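You operate a simulated robot arm through the tools that you are given. There is no shell and no other tool. Be economical: measure what you need, move in short steps, check, and stop when the job is done.

Carry out the task below with a simulated two-armed robot. There is one attempt and no reset: what you move stays moved.

## Task
Hold the white caddy and pull its plugs: No. 7 to the white rack, No. 9 to the grey rack.
Fine: the empty caddy goes into the red drawer; shut it. Where these are worked on the way, their far stop is far enough and under half their travel is too little: red drawer.

Only the result counts: the job must be done as asked and must still hold three seconds after the hand-in. Knocking over, shifting, dropping, spilling or breaking anything else fails it.

## Robot
Two 7-joint arms with two-finger parallel grippers on one trunk, on a base that drives. Base frame: it is fixed to the floor where the robot stands at the start and does not move with it; the origin is under the middle of the robot, x ahead of it, y to its left, z up; the surface under the hand at the start is at about z = 0.9. Units: m, rad, N and s.
The left shoulder is at the start at [0.11, 0.169, 1.511], the right one opposite. With the tool pointing down near the work surface each hand reaches from about 0.42 to 0.74 m from the robot's upright axis, wherever it stands, measured 20 degrees to its own side. Places, roughly: dr [0.8, 0.9, 0.7]; grey plug rack [0.5, 0.5, 0.9]; red drawer [0.7, 0.9, 0.8]; white plug rack [0.6, 0.5, 0.9]. Payload 1.57 kg a hand.
The tool frame of a hand sits at the grasp point between the pads (the TCP): z along the fingers, y along the line on which they close. The tips reach 0.03 m beyond it. The gripper opens to 0.08 m. The fingers are 0.017 m wide and 0.012 m thick; the gripper's body (0.04 by 0.082 m) begins 0.08 m behind the TCP.
Orientation is told as [roll, pitch, yaw] about the base's x, y, z axes, in that order, counted from this pose: with the fingers straight down and closing along the base's y, the tool's x points along the base's -x, its y along +y and its z along -z.

## Interface
- The arms move only by the tool servo_tool. It takes "left_commands", "right_commands" or both (then of equal length, played together; a hand with none holds still); each is a list of rows, each an object (a shift or turn left out is 0, a gripper value left out holds the last) with "xyz": the shift along the tool's x, y, z in m, a list of three; "rotation": the turn, a rotation vector about the tool's x, y, z in rad, a list of three; "fingers": the finger opening in m, from 0 to 0.08. In form: [{"xyz": [x, y, z], "rotation": [wx, wy, wz], "fingers": fingers}, ...]. A call has 1 to 8 rows; each row is the pose to reach, as a shift and turn from the pose commanded when the call began, along the tool's axes at that moment. A row lasts 0.2 s, in which the tool goes at most 0.05 m and 0.15 rad; a call with a longer step from one row to the next is refused whole, and so is a gripper value outside its range. Where a pose cannot be reached the arm comes as near as it can. A force on the tool above 40 N (or 10 N above the force at the start of the call, whichever is more), or a blocked arm, ends the call early, and 0.2 s more pass. Each finger travels about 0.072 m/s and halts on what it meets, pressing with about 43 N; the grip force reading is that of the motor and also rises with nothing between the fingers. The clock runs only during rows and for 0.2 s after the last one: add rows that repeat a pose to give the fingers time. The reply holds the time, the measured pose of the TCP, the force on the tool along the base axes, the opening and the grip force, in the units named above and with some noise, with the torque about the TCP (base axes, N m) and any sound that the robot's microphone picked up, and new pictures: "pictures" is both (left out), scene, wrist or none (wrist: the cameras of the hands that moved).
- Cameras (640 x 400 px; columns grow to the right, rows downward): "scene" is now at [0.1345, 0.0541, 1.6907]; the picture's right is [0.70, -0.72, -0.00], its down [-0.56, -0.55, -0.63] and it looks along [0.45, 0.44, -0.78] (base axes); focal length 288 px, centre (320, 200). "left" rides on the left gripper at [0.072, 0.007, -0.122] in its tool frame; the picture's right is [-0.09, 1.00, 0.00], its down [-0.84, -0.08, -0.54] and it looks along [-0.54, -0.05, 0.84] (tool axes); focal length 238 px, centre (320, 200). "right" rides on the right gripper at [0.072, -0.007, -0.122] in its tool frame; the picture's right is [0.09, 1.00, 0.00], its down [-0.84, 0.08, -0.54] and it looks along [-0.54, 0.05, 0.84] (tool axes); focal length 238 px, centre (320, 200). There is no depth. A picture from a camera that has moved, and an enlarged one, comes with that camera's place and axes in the base frame and with its lens.
- slide_trunk(by): slides the trunk up (or, below 0, down) by that many m; the arms and the scene camera ride with it, the base frame stays. It gives what a move gives, with no picture.
- steer(legs): drives the robot by 1 to 6 legs, each [ahead, left, turn to the left] in m, m and rad, along the robot's own axes; the way and the turn of a leg run together, so that a leg with both is an arc; at most 1.5 m and 3.142 rad a leg. The arms and the cameras ride along, it lands a little off, and it stops where it bumps. It gives what a move gives, and a new picture of the scene camera.
- head_to(pan, tilt): turns the head with the scene camera to pan (to the left, within 1.501 rad either way) and tilt (down, from -0.506 to 1.204), counted from straight ahead of the robot. It gives what a move gives, and a new picture of the scene camera.
- zoom(camera, box): a new picture of the part [left, top, right, bottom] of that camera's present view, enlarged. It takes no simulated time.
- sign_off(): hands the job in; it is judged then, once.

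Go step by step. Nothing tells you exact positions but the pictures and the camera data: compare them with the known pose of the tool, close in by small moves and look again before you grip or let go. The budget is 120 turns and 260 pictures, counting those below and the enlarged ones. Unless the task says otherwise, let go and move clear before handing in, and close with one line.

The tools are called after "Emit:" as name(argument=value, ...) on one line, values as JSON. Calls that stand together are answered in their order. servo_tool: Moves the arms, as the interface text tells. Its arguments: {"type":"object","properties":{"left_commands":{"type":"array"},"right_commands":{"type":"array"},"pictures":{"type":"string","enum":["both","scene","wrist","none"]}},"required":[]} The other tools are called the same way: slide_trunk (by) slides the trunk up or down; steer (legs) drives the base; head_to (pan, tilt) turns the head that bears the scene camera; zoom (camera, box) takes an enlarged picture of a part of a camera's view; sign_off () hands the job in.

At the start:

```text
clock: 0.0
left_position: [0.4498, 0.5498, 0.9999]
left_tcp_rot: [0.001, 0.001, 0.0]
left_contact_force: [0.2, -0.1, 0.1]
left_torque: [0.0, 0.03, 0.01]
left_grip_width: 0.0803
left_finger_force: 0.1
right_position: [0.6568, 0.0313, 1.2037]
right_tcp_rot: [0.001, -0.002, 0.0]
right_contact_force: [-0.3, 0.3, -0.3]
right_torque: [0.02, -0.01, -0.02]
right_grip_width: 0.08
right_finger_force: 0.0
trunk travel left (down, up): [-0.825, 0.065]
robot x, y, heading: [0.0046, 0.0008, -0.0]
head pan, tilt: [0.773, 0.895]
```

scene: 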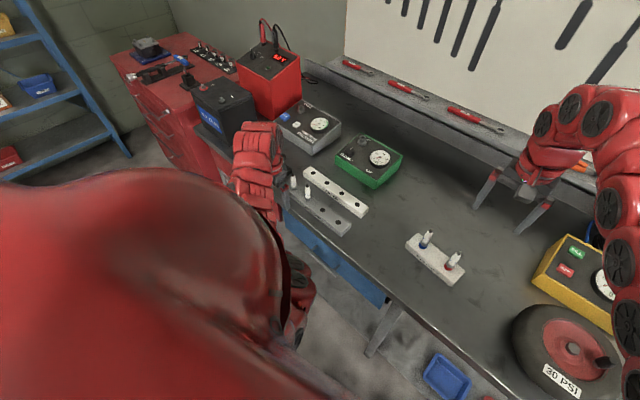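
right: 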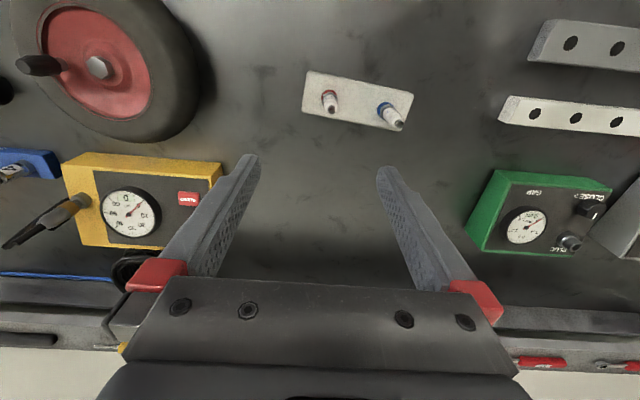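
left: 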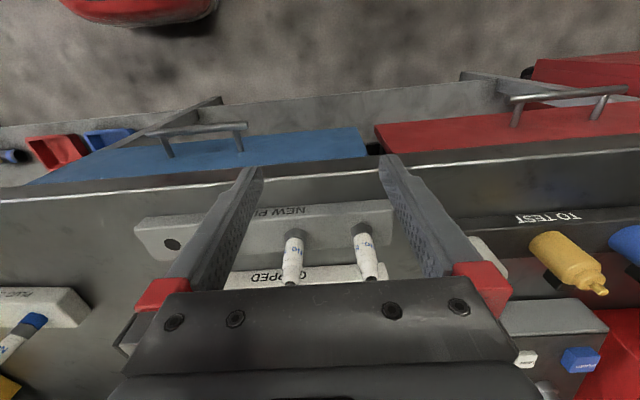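

I see a white caddy with two plugs on the bench, the white and grey racks to its left, and drawers under the bench. I'll zoom in to read the details.

Emit:
zoom(camera="scene", box=[380, 210, 500, 300])

Emit:
zoom(camera="scene", box=[260, 150, 400, 250])

Emit:
zoom(camera="right", box=[290, 60, 430, 140])

Emit:
zoom(camera="left", box=[120, 180, 440, 300])

Emit:
zoom(camera="scene", box=[100, 20, 260, 180])

```text
4.44 times, centred on (440, 255) of scene
camera zoom: at [0.1345, 0.0541, 1.6907], right [0.7, -0.72, 0.0], down [-0.56, -0.55, -0.63], along [0.45, 0.44, -0.78], focal length 1278 px, centre (-213, -44)
```

zoom: 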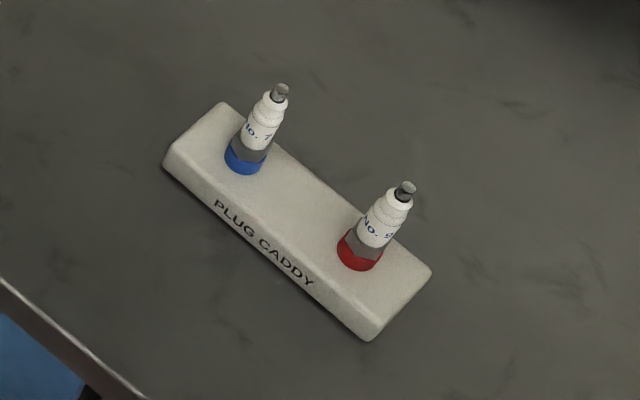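

```text
4.00 times, centred on (330, 200) of scene
camera zoom: at [0.1345, 0.0541, 1.6907], right [0.7, -0.72, 0.0], down [-0.56, -0.55, -0.63], along [0.45, 0.44, -0.78], focal length 1150 px, centre (280, 200)
```

zoom: 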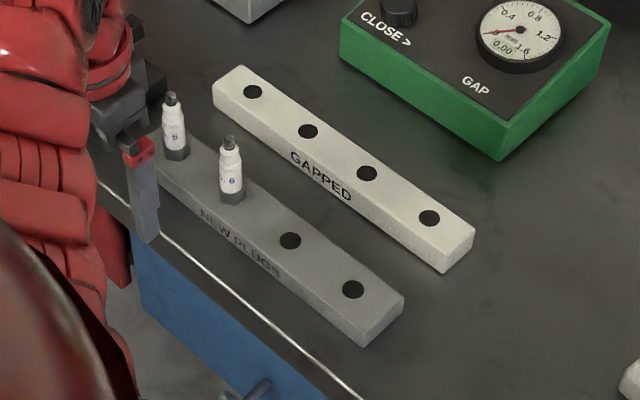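

```text
4.57 times, centred on (360, 100) of right
camera zoom: at [0.5858, 0.0248, 1.3266], right [-0.09, 1.0, 0.0], down [0.84, 0.08, 0.54], along [0.54, 0.05, -0.84], focal length 1090 px, centre (137, 657)
```

zoom: 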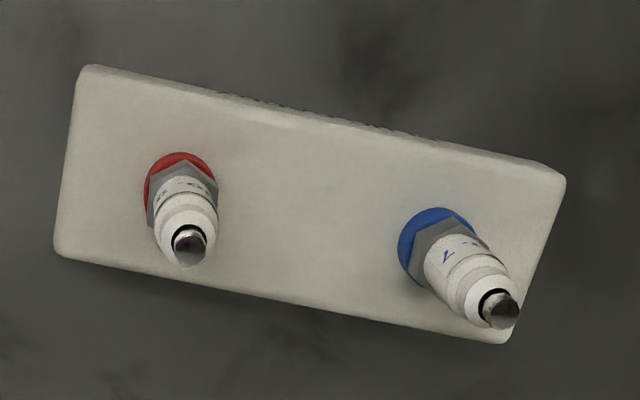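

```text
2.00 times, centred on (280, 240) of left
camera zoom: at [0.3773, 0.5578, 1.1208], right [0.09, 1.0, 0.0], down [0.84, -0.08, 0.54], along [0.54, -0.05, -0.84], focal length 477 px, centre (400, 120)
```

zoom: 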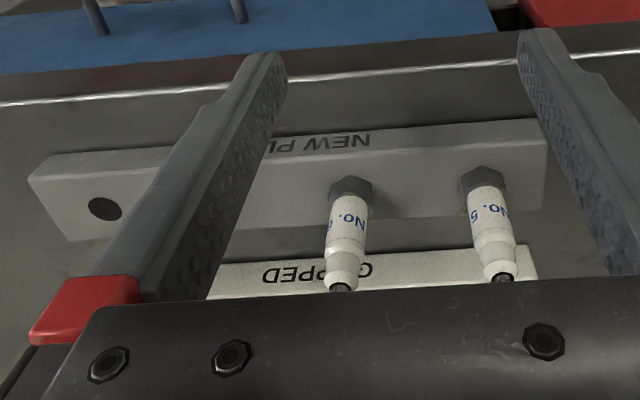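

```text
2.50 times, centred on (180, 100) of scene
camera zoom: at [0.1345, 0.0541, 1.6907], right [0.7, -0.72, 0.0], down [-0.56, -0.55, -0.63], along [0.45, 0.44, -0.78], focal length 719 px, centre (670, 450)
```

zoom: 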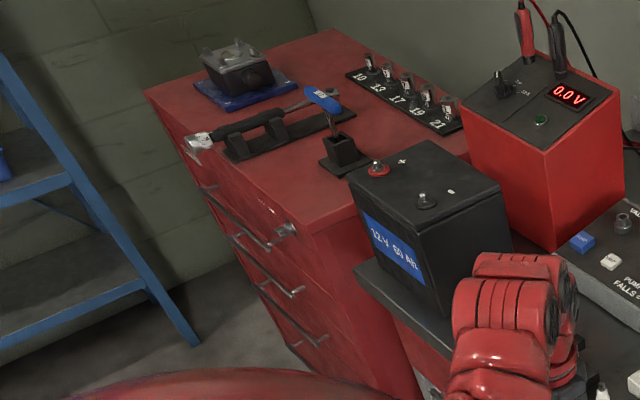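

The caddy plugs look to be at about (0.66, 0.136) for No. 7 and (0.647, 0.045) for No. 9. I'll raise the left hand towards the middle and look at the drawer.

Emit:
servo_tool(left_commands=[{"xyz": [0, 0, -0.05]}, {"xyz": [0, 0, -0.1]}, {"xyz": [0, -0.05, -0.12]}, {"xyz": [0, -0.1, -0.12]}, {"xyz": [0, -0.15, -0.12]}, {"xyz": [0, -0.2, -0.12]}, {"xyz": [0, -0.25, -0.12]}, {"xyz": [0, -0.25, -0.12]}], pictures="none")

Emit:
head_to(pan=1.1, tilt=0.75)

```text
refused: row 3 steps farther than a row can; nothing moved
```

```text
clock: 0.8
left_position: [0.4501, 0.5515, 1.0002]
left_tcp_rot: [0.0, -0.001, -0.002]
left_contact_force: [-0.1, 0.3, 0.5]
left_torque: [-0.01, 0.0, -0.02]
left_grip_width: 0.08
left_finger_force: 0.0
right_position: [0.6565, 0.0313, 1.2032]
right_tcp_rot: [0.0, -0.001, 0.0]
right_contact_force: [-0.7, 0.7, 0.5]
right_torque: [0.0, 0.01, 0.04]
right_grip_width: 0.08
right_finger_force: 0.1
trunk travel left (down, up): [-0.825, 0.065]
robot x, y, heading: [0.0009, 0.0009, 0.0]
head pan, tilt: [1.1, 0.75]
camera scene: at [0.1179, 0.0749, 1.7022], right [0.89, -0.45, 0.0], down [-0.31, -0.61, -0.73], along [0.33, 0.65, -0.68], focal length 288 px, centre (320, 200)
```

scene: 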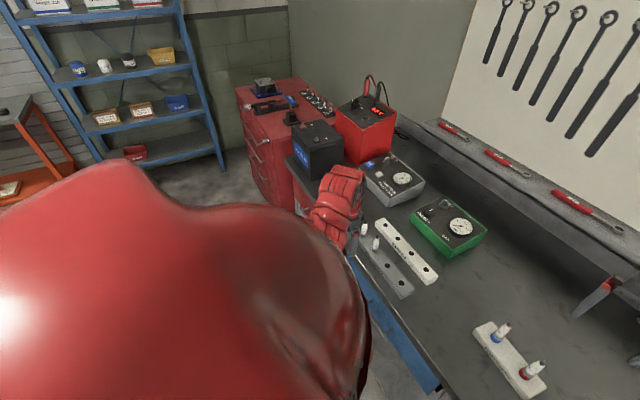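

The shoulder hides the drawer, so I'll handle the plugs first. I'll move the left hand up and inward, then shift the base left so both the caddy and the racks are in reach.

Emit:
servo_tool(left_commands=[{"xyz": [0, 0, -0.04]}, {"xyz": [0, 0, -0.08]}, {"xyz": [0, -0.03, -0.12]}, {"xyz": [0, -0.07, -0.14]}, {"xyz": [0, -0.11, -0.16]}, {"xyz": [0, -0.15, -0.16]}, {"xyz": [0, -0.19, -0.16]}, {"xyz": [0, -0.19, -0.16]}], pictures="none")

Emit:
steer(legs=[[0, 0.15, 0]])

Emit:
head_to(pan=0.0, tilt=0.95)

```text
clock: 2.6
left_position: [0.5839, 0.4283, 1.1018]
left_tcp_rot: [0.003, 0.005, 0.002]
left_contact_force: [-0.2, -0.4, -0.1]
left_torque: [0.05, 0.0, -0.02]
left_grip_width: 0.0802
left_finger_force: 0.0
left hand out of reach, approached as far as the arm can: row 2, 3, 4, 5, 6, 7, 8
right_position: [0.66, 0.0273, 1.203]
right_tcp_rot: [0.004, 0.002, 0.0]
right_contact_force: [-0.1, -0.7, -1.2]
right_torque: [0.02, 0.05, 0.01]
right_grip_width: 0.08
right_finger_force: 0.0
trunk travel left (down, up): [-0.825, 0.065]
robot x, y, heading: [-0.0008, -0.0001, -0.0]
head pan, tilt: [1.1, 0.75]
```

```text
clock: 4.0
left_position: [0.5815, 0.5784, 1.1012]
left_tcp_rot: [0.001, -0.001, -0.001]
left_contact_force: [0.3, 0.4, -0.6]
left_torque: [0.03, -0.02, -0.03]
left_grip_width: 0.0802
left_finger_force: 0.1
right_position: [0.6571, 0.1788, 1.2033]
right_tcp_rot: [0.001, 0.0, -0.003]
right_contact_force: [0.0, -0.3, -0.4]
right_torque: [0.0, -0.01, 0.01]
right_grip_width: 0.0801
right_finger_force: 0.1
trunk travel left (down, up): [-0.825, 0.065]
robot x, y, heading: [0.0001, 0.1478, -0.001]
head pan, tilt: [1.1, 0.75]
camera scene: at [0.1176, 0.2212, 1.7024], right [0.89, -0.45, 0.0], down [-0.31, -0.61, -0.73], along [0.33, 0.65, -0.68], focal length 288 px, centre (320, 200)
```

scene: 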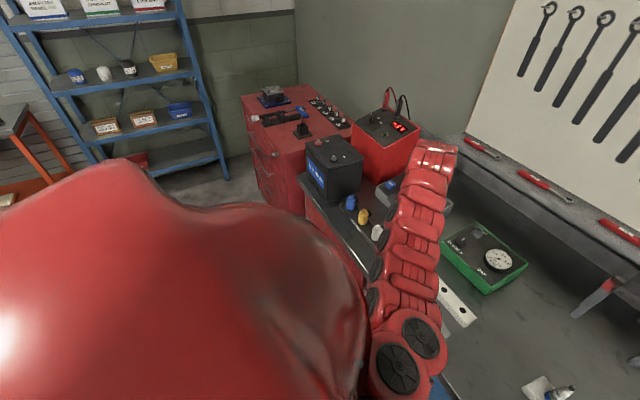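

```text
clock: 5.3
left_position: [0.5829, 0.5799, 1.0994]
left_tcp_rot: [-0.001, 0.001, -0.001]
left_contact_force: [0.3, -0.8, -0.9]
left_torque: [0.0, -0.05, 0.04]
left_grip_width: 0.0799
left_finger_force: 0.1
right_position: [0.6582, 0.1789, 1.2049]
right_tcp_rot: [0.001, -0.001, -0.001]
right_contact_force: [-0.3, 0.0, 0.4]
right_torque: [0.04, -0.02, 0.01]
right_grip_width: 0.0803
right_finger_force: 0.0
trunk travel left (down, up): [-0.825, 0.065]
robot x, y, heading: [0.0005, 0.1471, 0.001]
head pan, tilt: [0.0, 0.949]
camera scene: at [0.1531, 0.1499, 1.6867], right [0.0, -1.0, 0.0], down [-0.81, 0.0, -0.58], along [0.58, 0.0, -0.81], focal length 288 px, centre (320, 200)
```

scene: 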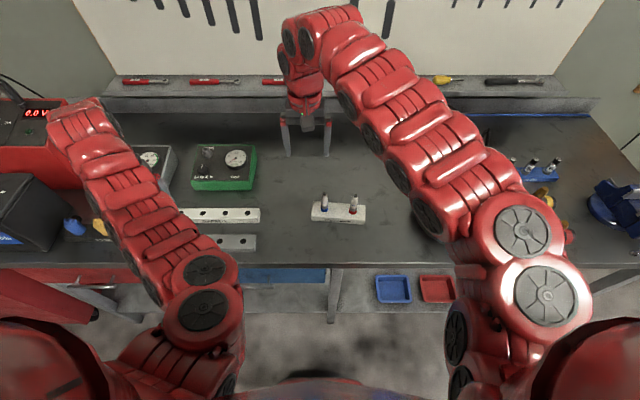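

The racks, the caddy and a red drawer under the bench at the left are visible now. I'll turn the right hand to close across the caddy while moving it over the caddy's right end.

Emit:
servo_tool(right_commands=[{"xyz": [0, -0.02, 0], "rotation": [0, 0, -0.15]}, {"xyz": [0, -0.04, 0], "rotation": [0, 0, -0.3]}, {"xyz": [0, -0.06, 0.02], "rotation": [0, 0, -0.45]}, {"xyz": [0, -0.08, 0.04], "rotation": [0, 0, -0.6]}, {"xyz": [0, -0.1, 0.06], "rotation": [0, 0, -0.75]}, {"xyz": [0, -0.12, 0.08], "rotation": [0, 0, -0.9]}, {"xyz": [0, -0.14, 0.09], "rotation": [0, 0, -1.05]}, {"xyz": [0, -0.15, 0.1], "rotation": [0, 0, -1.2]}], pictures="none")

Emit:
servo_tool(right_commands=[{"rotation": [0, 0, -0.13]}, {"rotation": [0, 0, -0.266]}, {"rotation": [0, 0, -0.266]}], pictures="wrist")

```text
clock: 7.1
left_position: [0.5809, 0.579, 1.1003]
left_tcp_rot: [0.001, 0.001, -0.003]
left_contact_force: [0.6, -0.1, 0.3]
left_torque: [0.0, 0.02, 0.02]
left_grip_width: 0.08
left_finger_force: 0.2
right_position: [0.6565, 0.0293, 1.1035]
right_tcp_rot: [0.0, 0.001, 1.199]
right_contact_force: [-1.4, 0.5, 0.0]
right_torque: [-0.04, -0.01, -0.02]
right_grip_width: 0.0799
right_finger_force: 0.0
trunk travel left (down, up): [-0.825, 0.065]
robot x, y, heading: [-0.0016, 0.1488, -0.0]
head pan, tilt: [0.0, 0.949]
```

```text
clock: 7.9
left_position: [0.5824, 0.5802, 1.1003]
left_tcp_rot: [0.0, -0.001, -0.003]
left_contact_force: [0.5, 0.2, 0.3]
left_torque: [-0.02, 0.0, -0.02]
left_grip_width: 0.0802
left_finger_force: 0.0
right_position: [0.6577, 0.0293, 1.1047]
right_tcp_rot: [0.001, -0.001, 1.466]
right_contact_force: [1.3, -0.1, -0.5]
right_torque: [0.04, -0.03, 0.0]
right_grip_width: 0.0799
right_finger_force: 0.1
trunk travel left (down, up): [-0.825, 0.065]
robot x, y, heading: [0.0, 0.1465, -0.005]
head pan, tilt: [0.0, 0.949]
camera right: at [0.6571, -0.0426, 1.2272], right [-1.0, 0.01, 0.0], down [0.01, 0.84, 0.54], along [0.01, 0.54, -0.84], focal length 238 px, centre (320, 200)
```

right: 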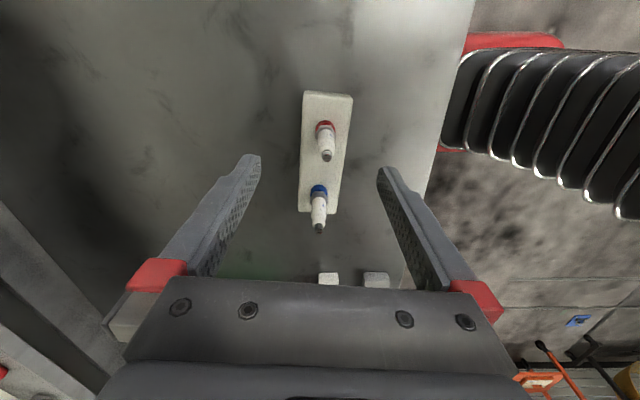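

The caddy's right end is at about (0.650, 0.006) and it is 0.057 wide. I'll tilt the right hand about 35° so its palm leans right, clear of the plugs, and check.

Emit:
servo_tool(right_commands=[{"xyz": [0, 0.003, 0], "rotation": [0, -0.15, 0]}, {"xyz": [0, 0.006, 0], "rotation": [0, -0.3, 0]}, {"xyz": [0, 0.006, 0.03], "rotation": [0, -0.45, 0]}, {"xyz": [0, 0.006, 0.06], "rotation": [0, -0.6, 0]}, {"xyz": [0, 0.006, 0.08], "rotation": [0, -0.6, 0]}, {"xyz": [0, 0.006, 0.08], "rotation": [0, -0.6, 0]}])

```text
clock: 9.3
left_position: [0.5814, 0.5799, 1.1007]
left_tcp_rot: [0.001, 0.001, -0.002]
left_contact_force: [-0.3, 0.8, 0.5]
left_torque: [-0.01, -0.02, -0.01]
left_grip_width: 0.0801
left_finger_force: 0.0
right_position: [0.652, 0.0302, 1.0236]
right_tcp_rot: [0.001, -0.601, 1.465]
right_contact_force: [0.7, 0.2, -0.2]
right_torque: [-0.05, 0.01, 0.0]
right_grip_width: 0.0798
right_finger_force: 0.1
trunk travel left (down, up): [-0.825, 0.065]
robot x, y, heading: [0.0009, 0.1489, 0.002]
head pan, tilt: [0.0, 0.949]
camera scene: at [0.1529, 0.1491, 1.6867], right [0.0, -1.0, 0.0], down [-0.81, 0.0, -0.58], along [0.58, 0.0, -0.81], focal length 288 px, centre (320, 200)
camera right: at [0.645, -0.0989, 1.0843], right [-1.0, 0.03, -0.05], down [-0.04, 0.39, 0.92], along [0.05, 0.92, -0.39], focal length 238 px, centre (320, 200)
```

scene: 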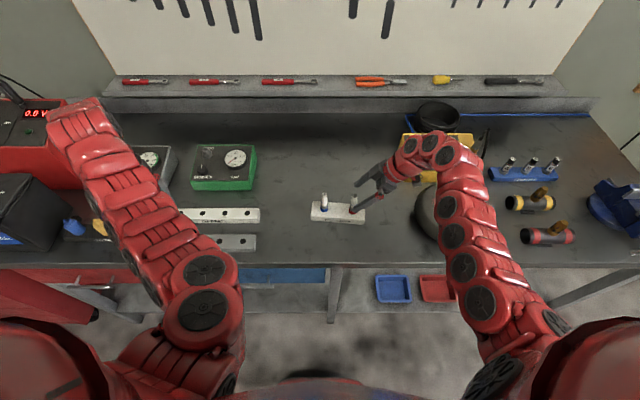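
right: 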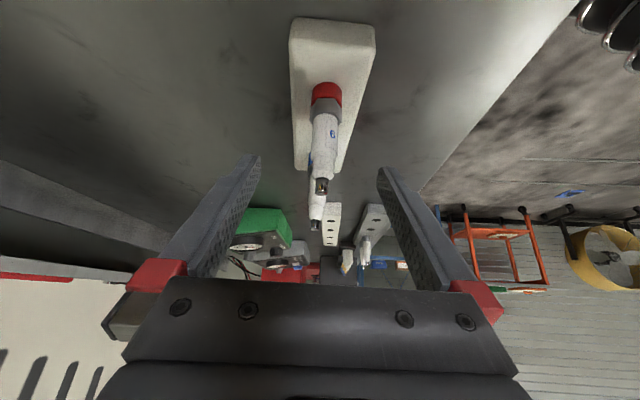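

Alignment looks good, with the caddy centred between the fingers. I'll go down at the right end, leaving the fingertips just above the bench.

Emit:
servo_tool(right_commands=[{"xyz": [0.018, 0, 0.022]}, {"xyz": [0.036, 0, 0.044]}, {"xyz": [0.048, 0, 0.058]}, {"xyz": [0.0555, 0, 0.067]}, {"xyz": [0.0555, 0, 0.067]}])

Emit:
zoom(camera="scene", box=[280, 150, 440, 250])

```text
clock: 10.5
left_position: [0.5819, 0.5796, 1.1017]
left_tcp_rot: [-0.001, -0.001, 0.0]
left_contact_force: [0.0, -0.3, 0.7]
left_torque: [-0.02, -0.03, -0.02]
left_grip_width: 0.0803
left_finger_force: 0.2
right_position: [0.6506, 0.0222, 0.9383]
right_tcp_rot: [-0.002, -0.601, 1.466]
right_contact_force: [0.3, 0.6, 0.5]
right_torque: [-0.01, -0.03, 0.02]
right_grip_width: 0.0803
right_finger_force: 0.1
trunk travel left (down, up): [-0.825, 0.065]
robot x, y, heading: [-0.0032, 0.1462, -0.001]
head pan, tilt: [0.0, 0.949]
camera scene: at [0.1528, 0.1493, 1.6867], right [0.0, -1.0, 0.0], down [-0.81, 0.0, -0.58], along [0.58, 0.0, -0.81], focal length 288 px, centre (320, 200)
camera right: at [0.6439, -0.1064, 0.9985], right [-1.0, 0.03, -0.05], down [-0.04, 0.39, 0.92], along [0.05, 0.92, -0.39], focal length 238 px, centre (320, 200)
```

scene: 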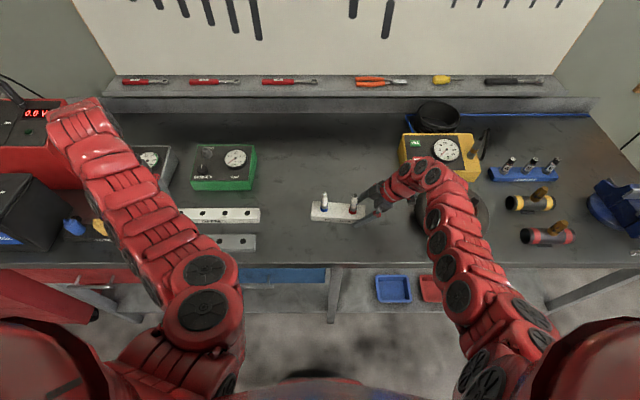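
right: 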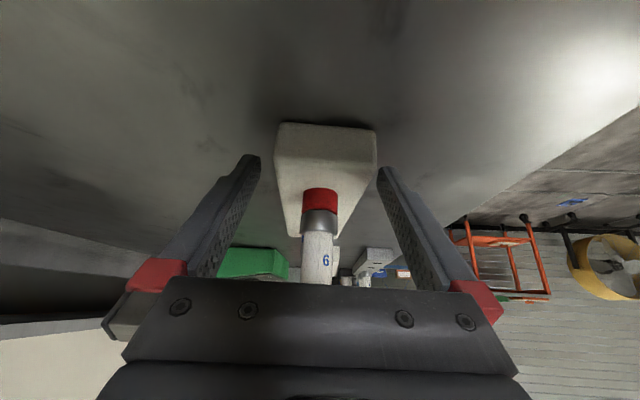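

```text
4.00 times, centred on (360, 200) of scene
camera zoom: at [0.1528, 0.1493, 1.6867], right [0.0, -1.0, 0.0], down [-0.81, 0.0, -0.58], along [0.58, 0.0, -0.81], focal length 1150 px, centre (160, 200)
```

zoom: 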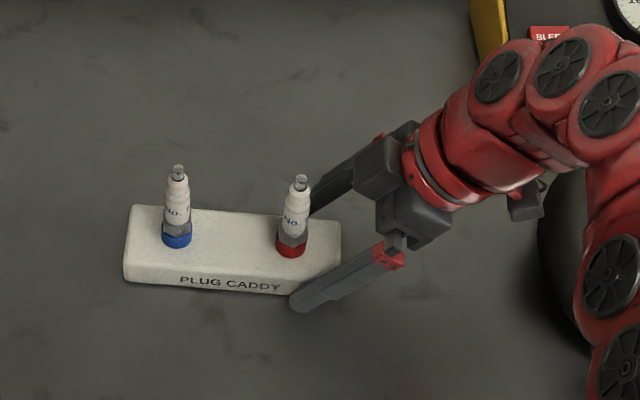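

The fingers straddle the caddy's right end. I'll close the right hand now.

Emit:
servo_tool(right_commands=[{"fingers": 0.06}, {"fingers": 0.04}, {"fingers": 0.04}, {"fingers": 0.04}], pictures="none")

Emit:
zoom(camera="scene", box=[280, 150, 440, 250])

```text
clock: 11.5
left_position: [0.5823, 0.5796, 1.1002]
left_tcp_rot: [0.0, 0.0, -0.001]
left_contact_force: [0.5, 0.3, -1.0]
left_torque: [-0.04, -0.03, -0.01]
left_grip_width: 0.0802
left_finger_force: 0.1
right_position: [0.6503, 0.0212, 0.9373]
right_tcp_rot: [-0.001, -0.602, 1.465]
right_contact_force: [-0.5, 0.9, 0.6]
right_torque: [0.03, 0.07, 0.08]
right_grip_width: 0.0589
right_finger_force: 42.9
trunk travel left (down, up): [-0.825, 0.065]
robot x, y, heading: [-0.0055, 0.1528, -0.001]
head pan, tilt: [0.0, 0.949]
```

```text
4.00 times, centred on (360, 200) of scene
camera zoom: at [0.153, 0.1494, 1.6867], right [0.0, -1.0, 0.0], down [-0.81, 0.0, -0.58], along [0.58, 0.0, -0.81], focal length 1150 px, centre (160, 200)
```

zoom: 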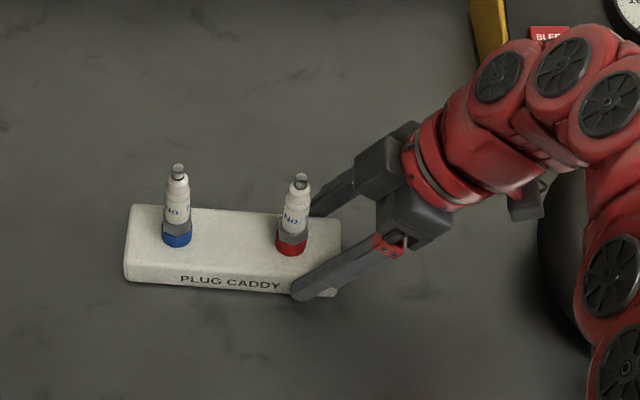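

The grip is firm at 0.059. Plug No. 9 stands at about (0.651, 0.046) with its top at z ≈ 1.016. I'll bring the left hand across high, in two moves.

Emit:
servo_tool(left_commands=[{"xyz": [-0.01, -0.045, 0], "fingers": 0.05}, {"xyz": [-0.02, -0.09, 0]}, {"xyz": [-0.03, -0.135, 0]}, {"xyz": [-0.04, -0.18, 0]}, {"xyz": [-0.05, -0.225, 0]}, {"xyz": [-0.06, -0.27, 0]}, {"xyz": [-0.065, -0.31, 0]}, {"xyz": [-0.069, -0.35, 0]}], pictures="none")

```text
clock: 13.3
left_position: [0.651, 0.2281, 1.1004]
left_tcp_rot: [-0.001, 0.0, -0.002]
left_contact_force: [0.1, 0.0, -0.1]
left_torque: [0.0, 0.01, -0.01]
left_grip_width: 0.0502
left_finger_force: 0.0
left hand out of reach, approached as far as the arm can: row 1, 2, 3, 4, 5
right_position: [0.6496, 0.0221, 0.9374]
right_tcp_rot: [-0.001, -0.6, 1.465]
right_contact_force: [-0.5, 1.6, 1.9]
right_torque: [-0.12, 0.13, -0.03]
right_grip_width: 0.0591
right_finger_force: 43.3
trunk travel left (down, up): [-0.825, 0.065]
robot x, y, heading: [0.0011, 0.1511, 0.003]
head pan, tilt: [0.0, 0.949]
```

Emit:
servo_tool(left_commands=[{"xyz": [0, -0.045, 0]}, {"xyz": [0, -0.09, 0]}, {"xyz": [0, -0.135, 0]}, {"xyz": [0, -0.182, 0]}, {"xyz": [0, -0.182, 0]}])

Emit:
zoom(camera="scene", box=[280, 130, 440, 230])

```text
clock: 14.5
left_position: [0.65, 0.0472, 1.1019]
left_tcp_rot: [0.0, 0.0, 0.0]
left_contact_force: [-1.0, -0.4, 0.6]
left_torque: [-0.01, 0.0, 0.02]
left_grip_width: 0.0502
left_finger_force: 0.1
right_position: [0.6503, 0.0225, 0.9373]
right_tcp_rot: [0.0, -0.597, 1.463]
right_contact_force: [0.0, -1.6, 0.7]
right_torque: [0.31, 0.06, 0.05]
right_grip_width: 0.0589
right_finger_force: 43.0
trunk travel left (down, up): [-0.825, 0.065]
robot x, y, heading: [-0.0011, 0.1506, 0.001]
head pan, tilt: [0.0, 0.949]
camera scene: at [0.1528, 0.1498, 1.6867], right [0.0, -1.0, 0.0], down [-0.81, 0.0, -0.58], along [0.58, 0.0, -0.81], focal length 288 px, centre (320, 200)
camera left: at [0.577, 0.0542, 1.2227], right [0.09, 1.0, 0.0], down [0.84, -0.08, 0.54], along [0.54, -0.05, -0.84], focal length 238 px, centre (320, 200)
```

scene: 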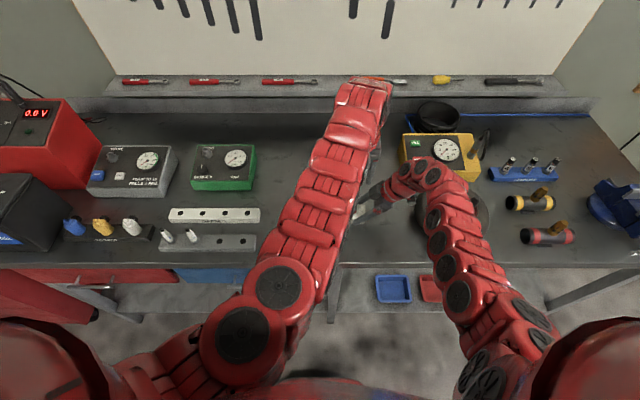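
left: 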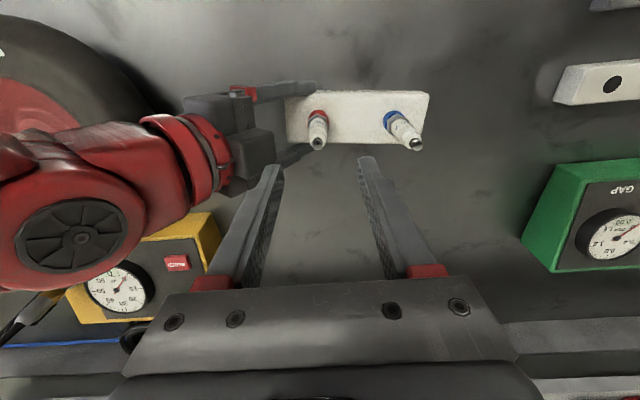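

```text
4.00 times, centred on (360, 180) of scene
camera zoom: at [0.1528, 0.1498, 1.6867], right [0.0, -1.0, 0.0], down [-0.81, 0.0, -0.58], along [0.58, 0.0, -0.81], focal length 1150 px, centre (160, 280)
```

zoom: 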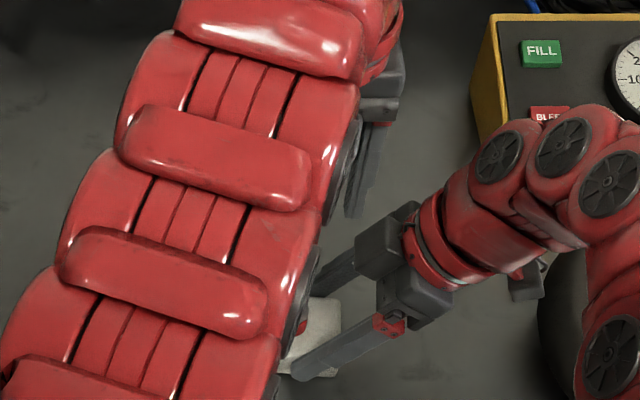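

Seen from the left wrist, plug No. 9 is at about (0.648, 0.045), right under the left hand. I'll descend in steps.

Emit:
servo_tool(left_commands=[{"xyz": [0.001, -0.001, 0.04]}, {"xyz": [0.001, -0.001, 0.08]}, {"xyz": [0.001, -0.001, 0.1]}, {"xyz": [0.001, -0.001, 0.117]}, {"xyz": [0.001, -0.001, 0.117]}], pictures="wrist")

```text
clock: 15.7
left_position: [0.6457, 0.047, 0.9834]
left_tcp_rot: [0.001, -0.002, -0.002]
left_contact_force: [1.3, 5.5, 1.4]
left_torque: [-0.28, 0.13, 0.06]
left_grip_width: 0.0448
left_finger_force: 0.0
right_position: [0.6502, 0.0209, 0.9369]
right_tcp_rot: [-0.002, -0.598, 1.465]
right_contact_force: [-3.3, -6.1, 0.6]
right_torque: [0.59, -0.12, 0.05]
right_grip_width: 0.059
right_finger_force: 42.4
trunk travel left (down, up): [-0.825, 0.065]
robot x, y, heading: [0.003, 0.1511, -0.001]
head pan, tilt: [0.0, 0.949]
camera left: at [0.5738, 0.0547, 1.1052], right [0.09, 1.0, 0.0], down [0.84, -0.08, 0.54], along [0.54, -0.05, -0.84], focal length 238 px, centre (320, 200)
```

left: 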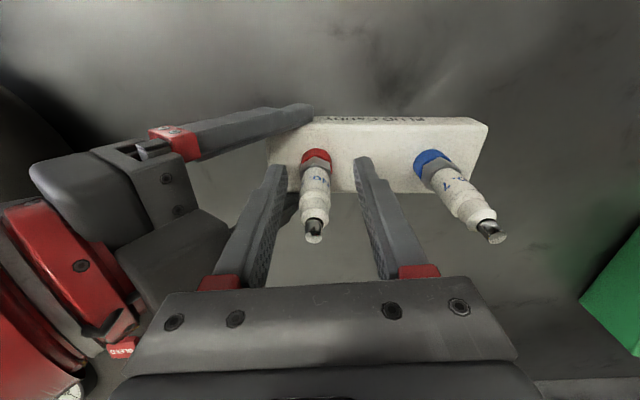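

The left hand's right finger lightly touches the right gripper, and closing will relieve that. The plug is centred, so I'll close on it.

Emit:
servo_tool(left_commands=[{"fingers": 0.03}, {"fingers": 0.012}, {"fingers": 0.005}, {"fingers": 0.005}], pictures="wrist")

```text
clock: 16.7
left_position: [0.6461, 0.0468, 0.9841]
left_tcp_rot: [-0.001, 0.001, -0.004]
left_contact_force: [-0.8, -12.1, -2.8]
left_torque: [-0.31, 0.04, -0.06]
left_grip_width: 0.0221
left_finger_force: 26.2
right_position: [0.6493, 0.0224, 0.9377]
right_tcp_rot: [-0.001, -0.603, 1.466]
right_contact_force: [1.4, 12.3, 0.5]
right_torque: [-0.33, 0.06, 0.02]
right_grip_width: 0.0589
right_finger_force: 43.3
trunk travel left (down, up): [-0.825, 0.065]
robot x, y, heading: [-0.0023, 0.1487, -0.003]
head pan, tilt: [0.0, 0.949]
camera left: at [0.5736, 0.0537, 1.1052], right [0.1, 1.0, 0.0], down [0.84, -0.08, 0.54], along [0.54, -0.05, -0.84], focal length 238 px, centre (320, 200)
```

left: 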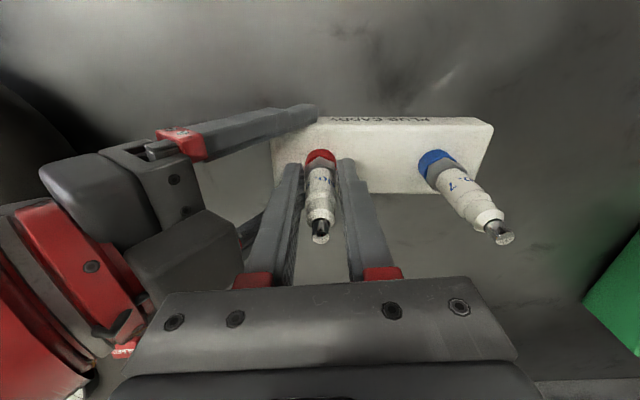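

Emit:
servo_tool(left_commands=[{"xyz": [0, -0.002, 0], "fingers": 0.003}, {"xyz": [0, -0.002, 0]}, {"xyz": [0, -0.002, 0]}], pictures="none")

Emit:
zoom(camera="left", box=[220, 100, 420, 300])

```text
clock: 17.5
left_position: [0.6481, 0.0457, 0.9845]
left_tcp_rot: [-0.002, -0.001, -0.002]
left_contact_force: [-4.3, -12.7, -2.5]
left_torque: [-0.48, 0.11, -0.07]
left_grip_width: 0.0223
left_finger_force: 26.5
left hand out of reach, approached as far as the arm can: row 1
right_position: [0.6506, 0.0208, 0.9379]
right_tcp_rot: [0.0, -0.6, 1.464]
right_contact_force: [3.5, 13.9, 1.9]
right_torque: [-0.16, 0.09, -0.02]
right_grip_width: 0.0593
right_finger_force: 43.2
trunk travel left (down, up): [-0.825, 0.065]
robot x, y, heading: [-0.0012, 0.1458, 0.001]
head pan, tilt: [0.0, 0.949]
```

```text
2.00 times, centred on (320, 200) of left
camera zoom: at [0.5739, 0.0523, 1.1051], right [0.09, 1.0, 0.0], down [0.84, -0.08, 0.54], along [0.54, -0.05, -0.84], focal length 477 px, centre (320, 200)
```

zoom: 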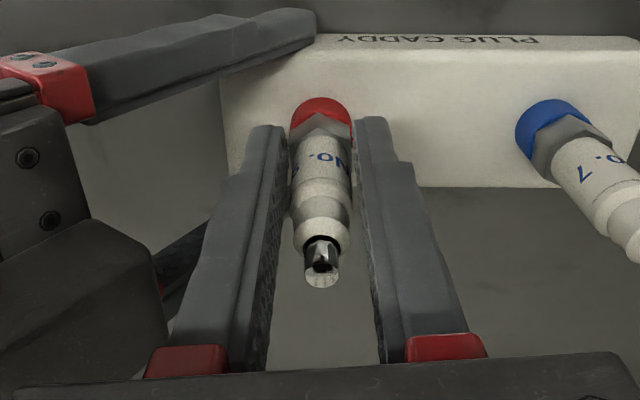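

The plug is clasped between the left fingers at 0.022. I'll pull straight up while the right hand holds the caddy down.

Emit:
servo_tool(left_commands=[{"xyz": [0, 0, -0.008]}, {"xyz": [0, 0, -0.016]}, {"xyz": [0, 0, -0.03]}, {"xyz": [0, 0, -0.05]}, {"xyz": [0, 0, -0.07]}, {"xyz": [0, 0, -0.08]}, {"xyz": [0, 0, -0.08]}], pictures="wrist")

Emit:
zoom(camera="scene", box=[280, 130, 440, 230])

```text
clock: 19.1
left_position: [0.6499, 0.0439, 1.0636]
left_tcp_rot: [-0.001, 0.001, -0.001]
left_contact_force: [-0.8, -0.7, -1.2]
left_torque: [0.01, 0.0, 0.01]
left_grip_width: 0.0223
left_finger_force: 25.9
right_position: [0.6499, 0.0218, 0.9379]
right_tcp_rot: [0.0, -0.601, 1.464]
right_contact_force: [-0.8, -1.0, 2.2]
right_torque: [-0.21, 0.08, 0.01]
right_grip_width: 0.0589
right_finger_force: 42.8
trunk travel left (down, up): [-0.825, 0.065]
robot x, y, heading: [0.0021, 0.1471, 0.003]
head pan, tilt: [0.0, 0.949]
camera left: at [0.5764, 0.0514, 1.1851], right [0.09, 1.0, 0.0], down [0.84, -0.08, 0.54], along [0.54, -0.05, -0.84], focal length 238 px, centre (320, 200)
```

left: 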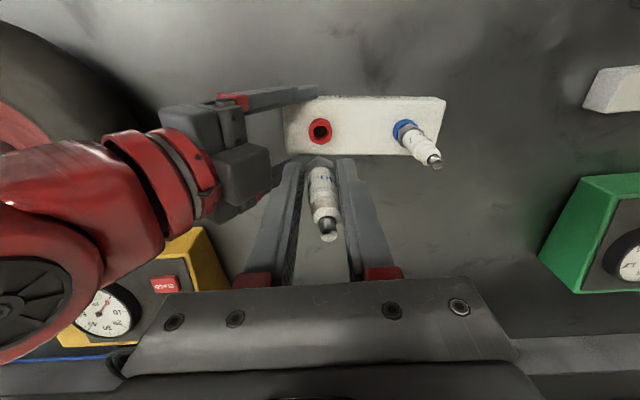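

```text
4.00 times, centred on (360, 180) of scene
camera zoom: at [0.1526, 0.149, 1.6867], right [0.0, -1.0, 0.0], down [-0.81, 0.0, -0.58], along [0.58, 0.0, -0.81], focal length 1150 px, centre (160, 280)
```

zoom: 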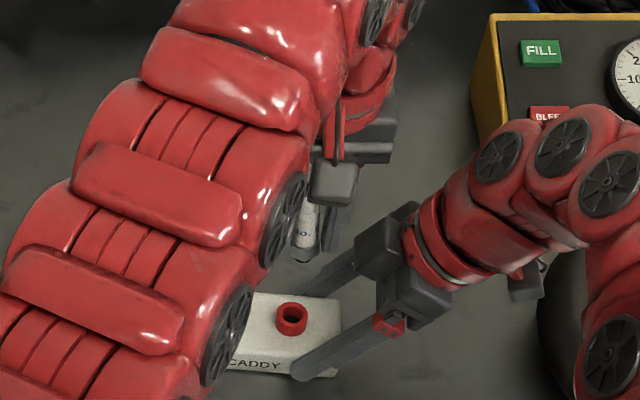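

Plug No. 9 is out and its red collar stays in the caddy. I'll lift it over plug 7 and carry it to the free right-end hole of the grey rack.

Emit:
servo_tool(left_commands=[{"xyz": [0.02, 0, -0.03]}, {"xyz": [0.05, 0, -0.05]}, {"xyz": [0.08, 0.03, -0.05]}, {"xyz": [0.1, 0.07, -0.05]}, {"xyz": [0.103, 0.119, -0.05]}, {"xyz": [0.103, 0.168, -0.05]}, {"xyz": [0.103, 0.217, -0.05]}, {"xyz": [0.103, 0.266, -0.05]}], pictures="none")

Emit:
servo_tool(left_commands=[{"xyz": [0, 0.04, 0]}, {"xyz": [0, 0.065, 0]}, {"xyz": [0, 0.065, 0]}])

```text
clock: 20.9
left_position: [0.6449, 0.2917, 1.1374]
left_tcp_rot: [-0.039, 0.013, -0.063]
left_contact_force: [0.0, 0.8, -0.2]
left_torque: [-0.08, 0.0, 0.0]
left_grip_width: 0.0221
left_finger_force: 25.8
left hand out of reach, approached as far as the arm can: row 3, 4, 5, 6, 7, 8
right_position: [0.6498, 0.0216, 0.9385]
right_tcp_rot: [0.0, -0.598, 1.463]
right_contact_force: [-0.4, 0.7, -0.1]
right_torque: [-0.08, 0.0, -0.02]
right_grip_width: 0.059
right_finger_force: 42.5
trunk travel left (down, up): [-0.825, 0.065]
robot x, y, heading: [-0.0005, 0.1473, -0.001]
head pan, tilt: [0.0, 0.949]
```

```text
clock: 21.7
left_position: [0.6512, 0.3554, 1.1327]
left_tcp_rot: [-0.034, 0.017, -0.058]
left_contact_force: [-0.3, -0.5, 0.1]
left_torque: [0.0, -0.02, 0.01]
left_grip_width: 0.0225
left_finger_force: 25.8
right_position: [0.6515, 0.0209, 0.9375]
right_tcp_rot: [0.0, -0.6, 1.464]
right_contact_force: [0.6, 1.4, 0.8]
right_torque: [-0.16, 0.06, -0.05]
right_grip_width: 0.0589
right_finger_force: 43.0
trunk travel left (down, up): [-0.825, 0.065]
robot x, y, heading: [0.003, 0.1458, -0.001]
head pan, tilt: [0.0, 0.949]
camera scene: at [0.153, 0.1485, 1.6867], right [0.0, -1.0, 0.0], down [-0.81, 0.0, -0.58], along [0.58, 0.0, -0.81], focal length 288 px, centre (320, 200)
camera left: at [0.5805, 0.371, 1.2543], right [0.15, 0.99, -0.04], down [0.84, -0.11, 0.53], along [0.52, -0.11, -0.85], focal length 238 px, centre (320, 200)
```

scene: 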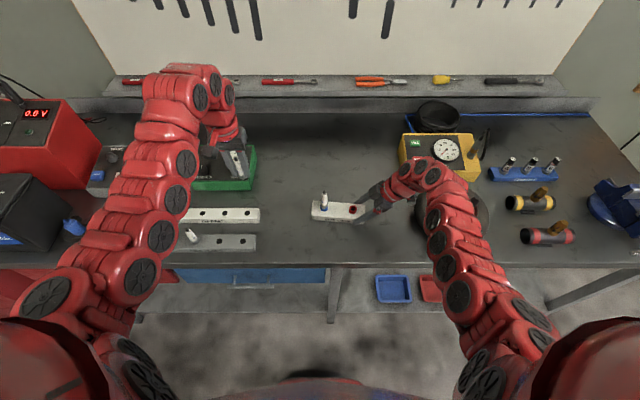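
left: 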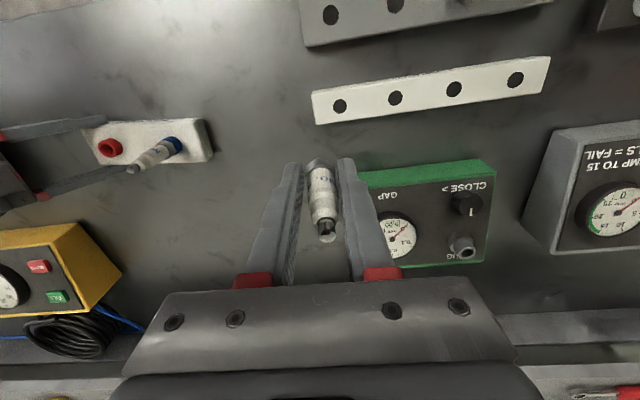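

At this height the arm can't come nearer than x ≈ 0.65. I'll straighten the tool, and come down and inward over the grey rack's right-hand hole at about (0.547, 0.375).

Emit:
servo_tool(left_commands=[{"xyz": [0.01, 0.005, 0.03], "rotation": [-0.02, -0.01, -0.03]}, {"xyz": [0.03, 0.01, 0.06], "rotation": [-0.034, -0.017, -0.058]}, {"xyz": [0.06, 0.015, 0.08], "rotation": [-0.034, -0.017, -0.058]}, {"xyz": [0.09, 0.02, 0.093], "rotation": [-0.034, -0.017, -0.058]}, {"xyz": [0.104, 0.02, 0.093], "rotation": [-0.034, -0.017, -0.058]}, {"xyz": [0.104, 0.02, 0.093], "rotation": [-0.034, -0.017, -0.058]}])

Emit:
zoom(camera="left", box=[220, 50, 420, 250])

Emit:
zoom(camera="scene", box=[140, 170, 300, 270])

```text
clock: 23.1
left_position: [0.5556, 0.3804, 1.0145]
left_tcp_rot: [0.002, -0.003, 0.0]
left_contact_force: [0.8, 0.7, -0.7]
left_torque: [-0.01, 0.02, 0.0]
left_grip_width: 0.0221
left_finger_force: 26.4
left hand out of reach, approached as far as the arm can: row 2, 3, 4, 5, 6
right_position: [0.6506, 0.0212, 0.9384]
right_tcp_rot: [-0.001, -0.601, 1.465]
right_contact_force: [0.9, -0.9, 0.0]
right_torque: [-0.11, 0.04, 0.02]
right_grip_width: 0.0591
right_finger_force: 43.0
trunk travel left (down, up): [-0.825, 0.065]
robot x, y, heading: [0.0, 0.1485, 0.001]
head pan, tilt: [0.0, 0.949]
camera scene: at [0.1532, 0.1494, 1.6867], right [0.0, -1.0, 0.0], down [-0.81, 0.0, -0.58], along [0.58, 0.0, -0.81], focal length 288 px, centre (320, 200)
camera left: at [0.4812, 0.3869, 1.1351], right [0.09, 1.0, 0.0], down [0.84, -0.08, 0.54], along [0.54, -0.05, -0.84], focal length 238 px, centre (320, 200)
```

scene: 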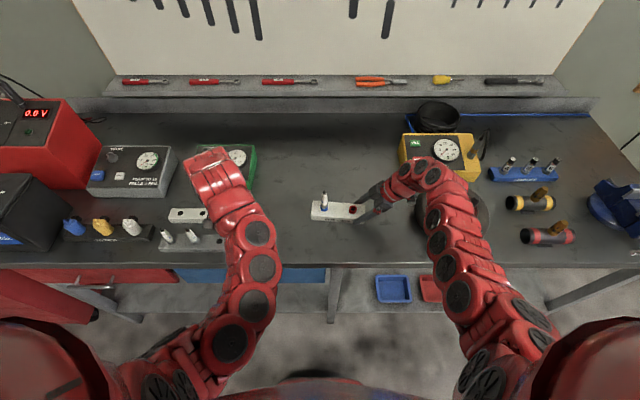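
left: 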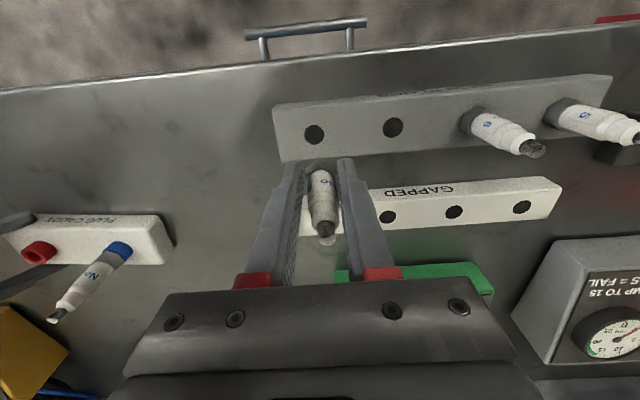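

```text
2.00 times, centred on (320, 150) of left
camera zoom: at [0.4812, 0.3869, 1.1351], right [0.09, 1.0, 0.0], down [0.84, -0.08, 0.54], along [0.54, -0.05, -0.84], focal length 477 px, centre (320, 300)
```

zoom: 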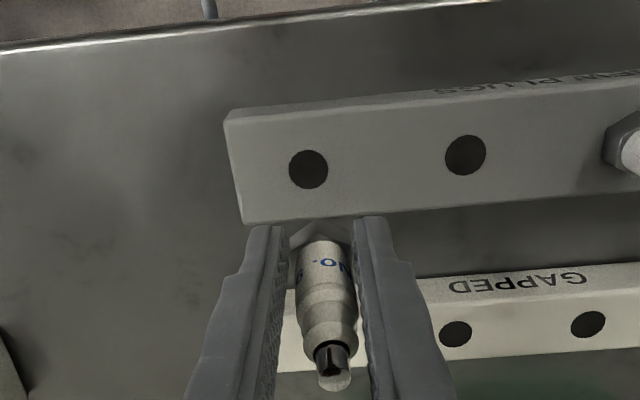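

```text
4.00 times, centred on (220, 220) of scene
camera zoom: at [0.1532, 0.1494, 1.6867], right [0.0, -1.0, 0.0], down [-0.81, 0.0, -0.58], along [0.58, 0.0, -0.81], focal length 1150 px, centre (720, 120)
```

zoom: 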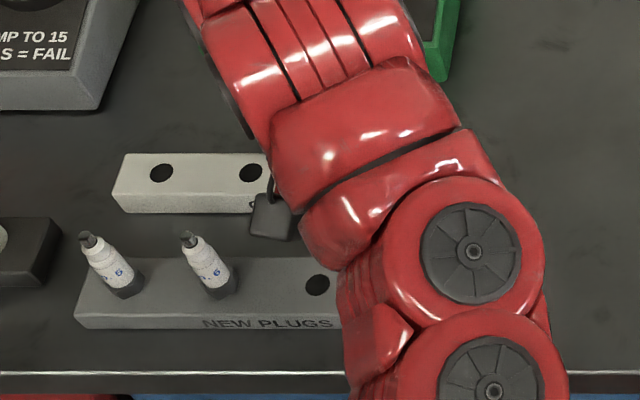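

The target hole reads (0.545, 0.376). The plug seems slightly tilted in the fingers, so I'll zoom in before inserting.

Emit:
zoom(camera="left", box=[270, 140, 370, 250])

Emit:
zoom(camera="right", box=[220, 120, 420, 290])

```text
3.64 times, centred on (320, 195) of left
camera zoom: at [0.4812, 0.3869, 1.1351], right [0.09, 1.0, 0.0], down [0.84, -0.08, 0.54], along [0.54, -0.05, -0.84], focal length 867 px, centre (320, 218)
```

zoom: 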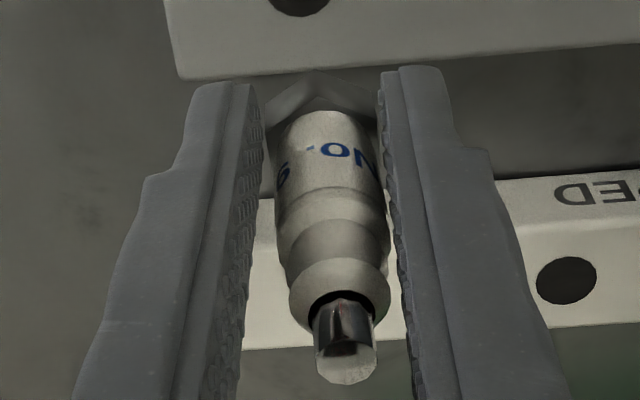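

```text
2.35 times, centred on (320, 205) of right
camera zoom: at [0.644, -0.1063, 0.9983], right [-1.0, 0.03, -0.05], down [-0.04, 0.39, 0.92], along [0.05, 0.92, -0.39], focal length 561 px, centre (320, 188)
```

zoom: 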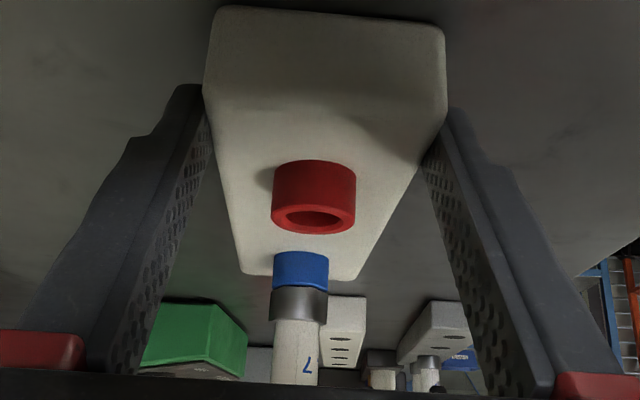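

The hex is pinched at the fingertips and the plug leans about 0.04 rad. I'll counter the tilt, shift over the hole, and check.

Emit:
servo_tool(left_commands=[{"xyz": [0.006, -0.003, -0.003], "rotation": [-0.02, -0.02, 0]}, {"xyz": [0.0115, -0.006, -0.003], "rotation": [-0.04, -0.04, 0]}, {"xyz": [0.0115, -0.006, 0], "rotation": [-0.04, -0.04, 0]}, {"xyz": [0.0115, -0.006, 0], "rotation": [-0.04, -0.04, 0]}], pictures="none")

Emit:
zoom(camera="left", box=[240, 100, 400, 260])

```text
clock: 24.1
left_position: [0.5437, 0.3731, 1.0143]
left_tcp_rot: [0.039, -0.042, -0.001]
left_contact_force: [0.6, 0.2, -1.3]
left_torque: [-0.02, 0.01, -0.05]
left_grip_width: 0.022
left_finger_force: 26.0
right_position: [0.6507, 0.0212, 0.9368]
right_tcp_rot: [0.0, -0.599, 1.465]
right_contact_force: [0.2, -0.9, 0.2]
right_torque: [-0.1, 0.05, -0.01]
right_grip_width: 0.0591
right_finger_force: 42.9
trunk travel left (down, up): [-0.825, 0.065]
robot x, y, heading: [0.0005, 0.151, 0.003]
head pan, tilt: [0.0, 0.949]
```

```text
2.50 times, centred on (320, 180) of left
camera zoom: at [0.4658, 0.3754, 1.1326], right [0.09, 0.99, 0.04], down [0.81, -0.1, 0.57], along [0.57, -0.02, -0.82], focal length 596 px, centre (320, 250)
```

zoom: 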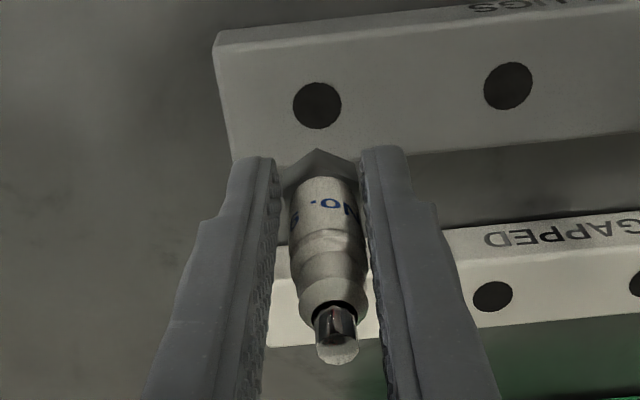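

Comparing with the grasp picture, the plug slid about 3 mm in x but only leans in y. I'll remove my pitch correction, realign, and lower partway.

Emit:
servo_tool(left_commands=[{"xyz": [0.001, 0.001, 0], "rotation": [0, 0.04, 0]}, {"xyz": [0.001, 0.001, 0.008], "rotation": [0, 0.04, 0]}, {"xyz": [0.001, 0.001, 0.016], "rotation": [0, 0.04, 0]}, {"xyz": [0.001, 0.001, 0.024], "rotation": [0, 0.04, 0]}, {"xyz": [0.001, 0.001, 0.024], "rotation": [0, 0.04, 0]}], pictures="none")

Emit:
zoom(camera="left", box=[240, 100, 400, 260])

```text
clock: 25.3
left_position: [0.5443, 0.3757, 0.99]
left_tcp_rot: [0.041, -0.001, 0.002]
left_contact_force: [1.3, -0.3, -0.4]
left_torque: [0.01, -0.02, -0.02]
left_grip_width: 0.022
left_finger_force: 26.3
right_position: [0.6498, 0.0207, 0.9379]
right_tcp_rot: [-0.001, -0.6, 1.464]
right_contact_force: [-0.1, -0.1, -0.3]
right_torque: [-0.01, -0.03, -0.03]
right_grip_width: 0.0586
right_finger_force: 43.2
trunk travel left (down, up): [-0.825, 0.065]
robot x, y, heading: [-0.004, 0.1484, 0.002]
head pan, tilt: [0.0, 0.949]
```

```text
2.50 times, centred on (320, 180) of left
camera zoom: at [0.4707, 0.3774, 1.1111], right [0.09, 1.0, 0.04], down [0.84, -0.1, 0.54], along [0.54, -0.02, -0.84], focal length 596 px, centre (320, 250)
```

zoom: 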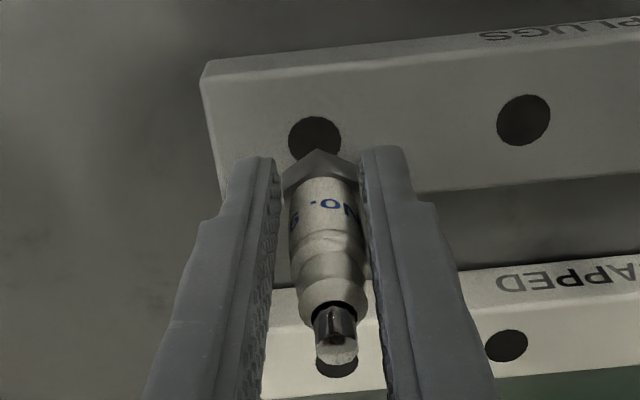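

The hole is at (0.5445, 0.3755) and the plug axis at about (0.548, 0.376). I'll shift a few millimetres and lower until just before seating.

Emit:
servo_tool(left_commands=[{"xyz": [0.0035, -0.001, 0]}, {"xyz": [0.0035, -0.001, 0.006]}, {"xyz": [0.0035, -0.001, 0.012]}, {"xyz": [0.0035, -0.001, 0.018]}, {"xyz": [0.0035, -0.001, 0.018]}], pictures="none")

Emit:
zoom(camera="left", box=[240, 100, 400, 260])

```text
clock: 26.5
left_position: [0.5404, 0.3744, 0.9717]
left_tcp_rot: [0.038, -0.001, 0.002]
left_contact_force: [0.3, 0.7, 0.4]
left_torque: [-0.01, 0.0, 0.0]
left_grip_width: 0.0219
left_finger_force: 26.2
right_position: [0.6502, 0.0228, 0.9375]
right_tcp_rot: [0.0, -0.6, 1.465]
right_contact_force: [-0.1, -0.4, 0.2]
right_torque: [-0.02, 0.02, -0.01]
right_grip_width: 0.0591
right_finger_force: 43.3
trunk travel left (down, up): [-0.825, 0.065]
robot x, y, heading: [0.0014, 0.1519, 0.001]
head pan, tilt: [0.0, 0.949]
```

```text
2.50 times, centred on (320, 180) of left
camera zoom: at [0.4671, 0.3769, 1.0933], right [0.09, 1.0, 0.04], down [0.84, -0.1, 0.54], along [0.54, -0.02, -0.84], focal length 596 px, centre (320, 250)
```

zoom: 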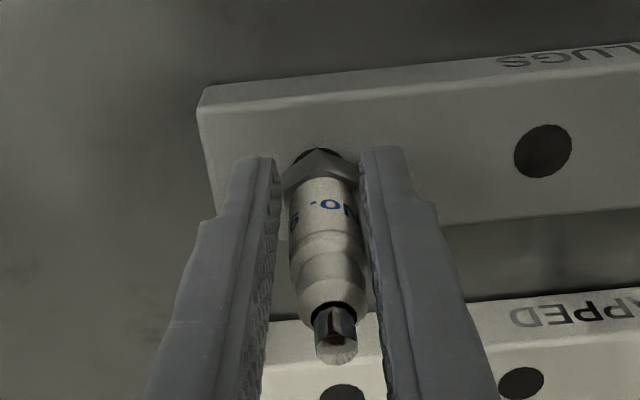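

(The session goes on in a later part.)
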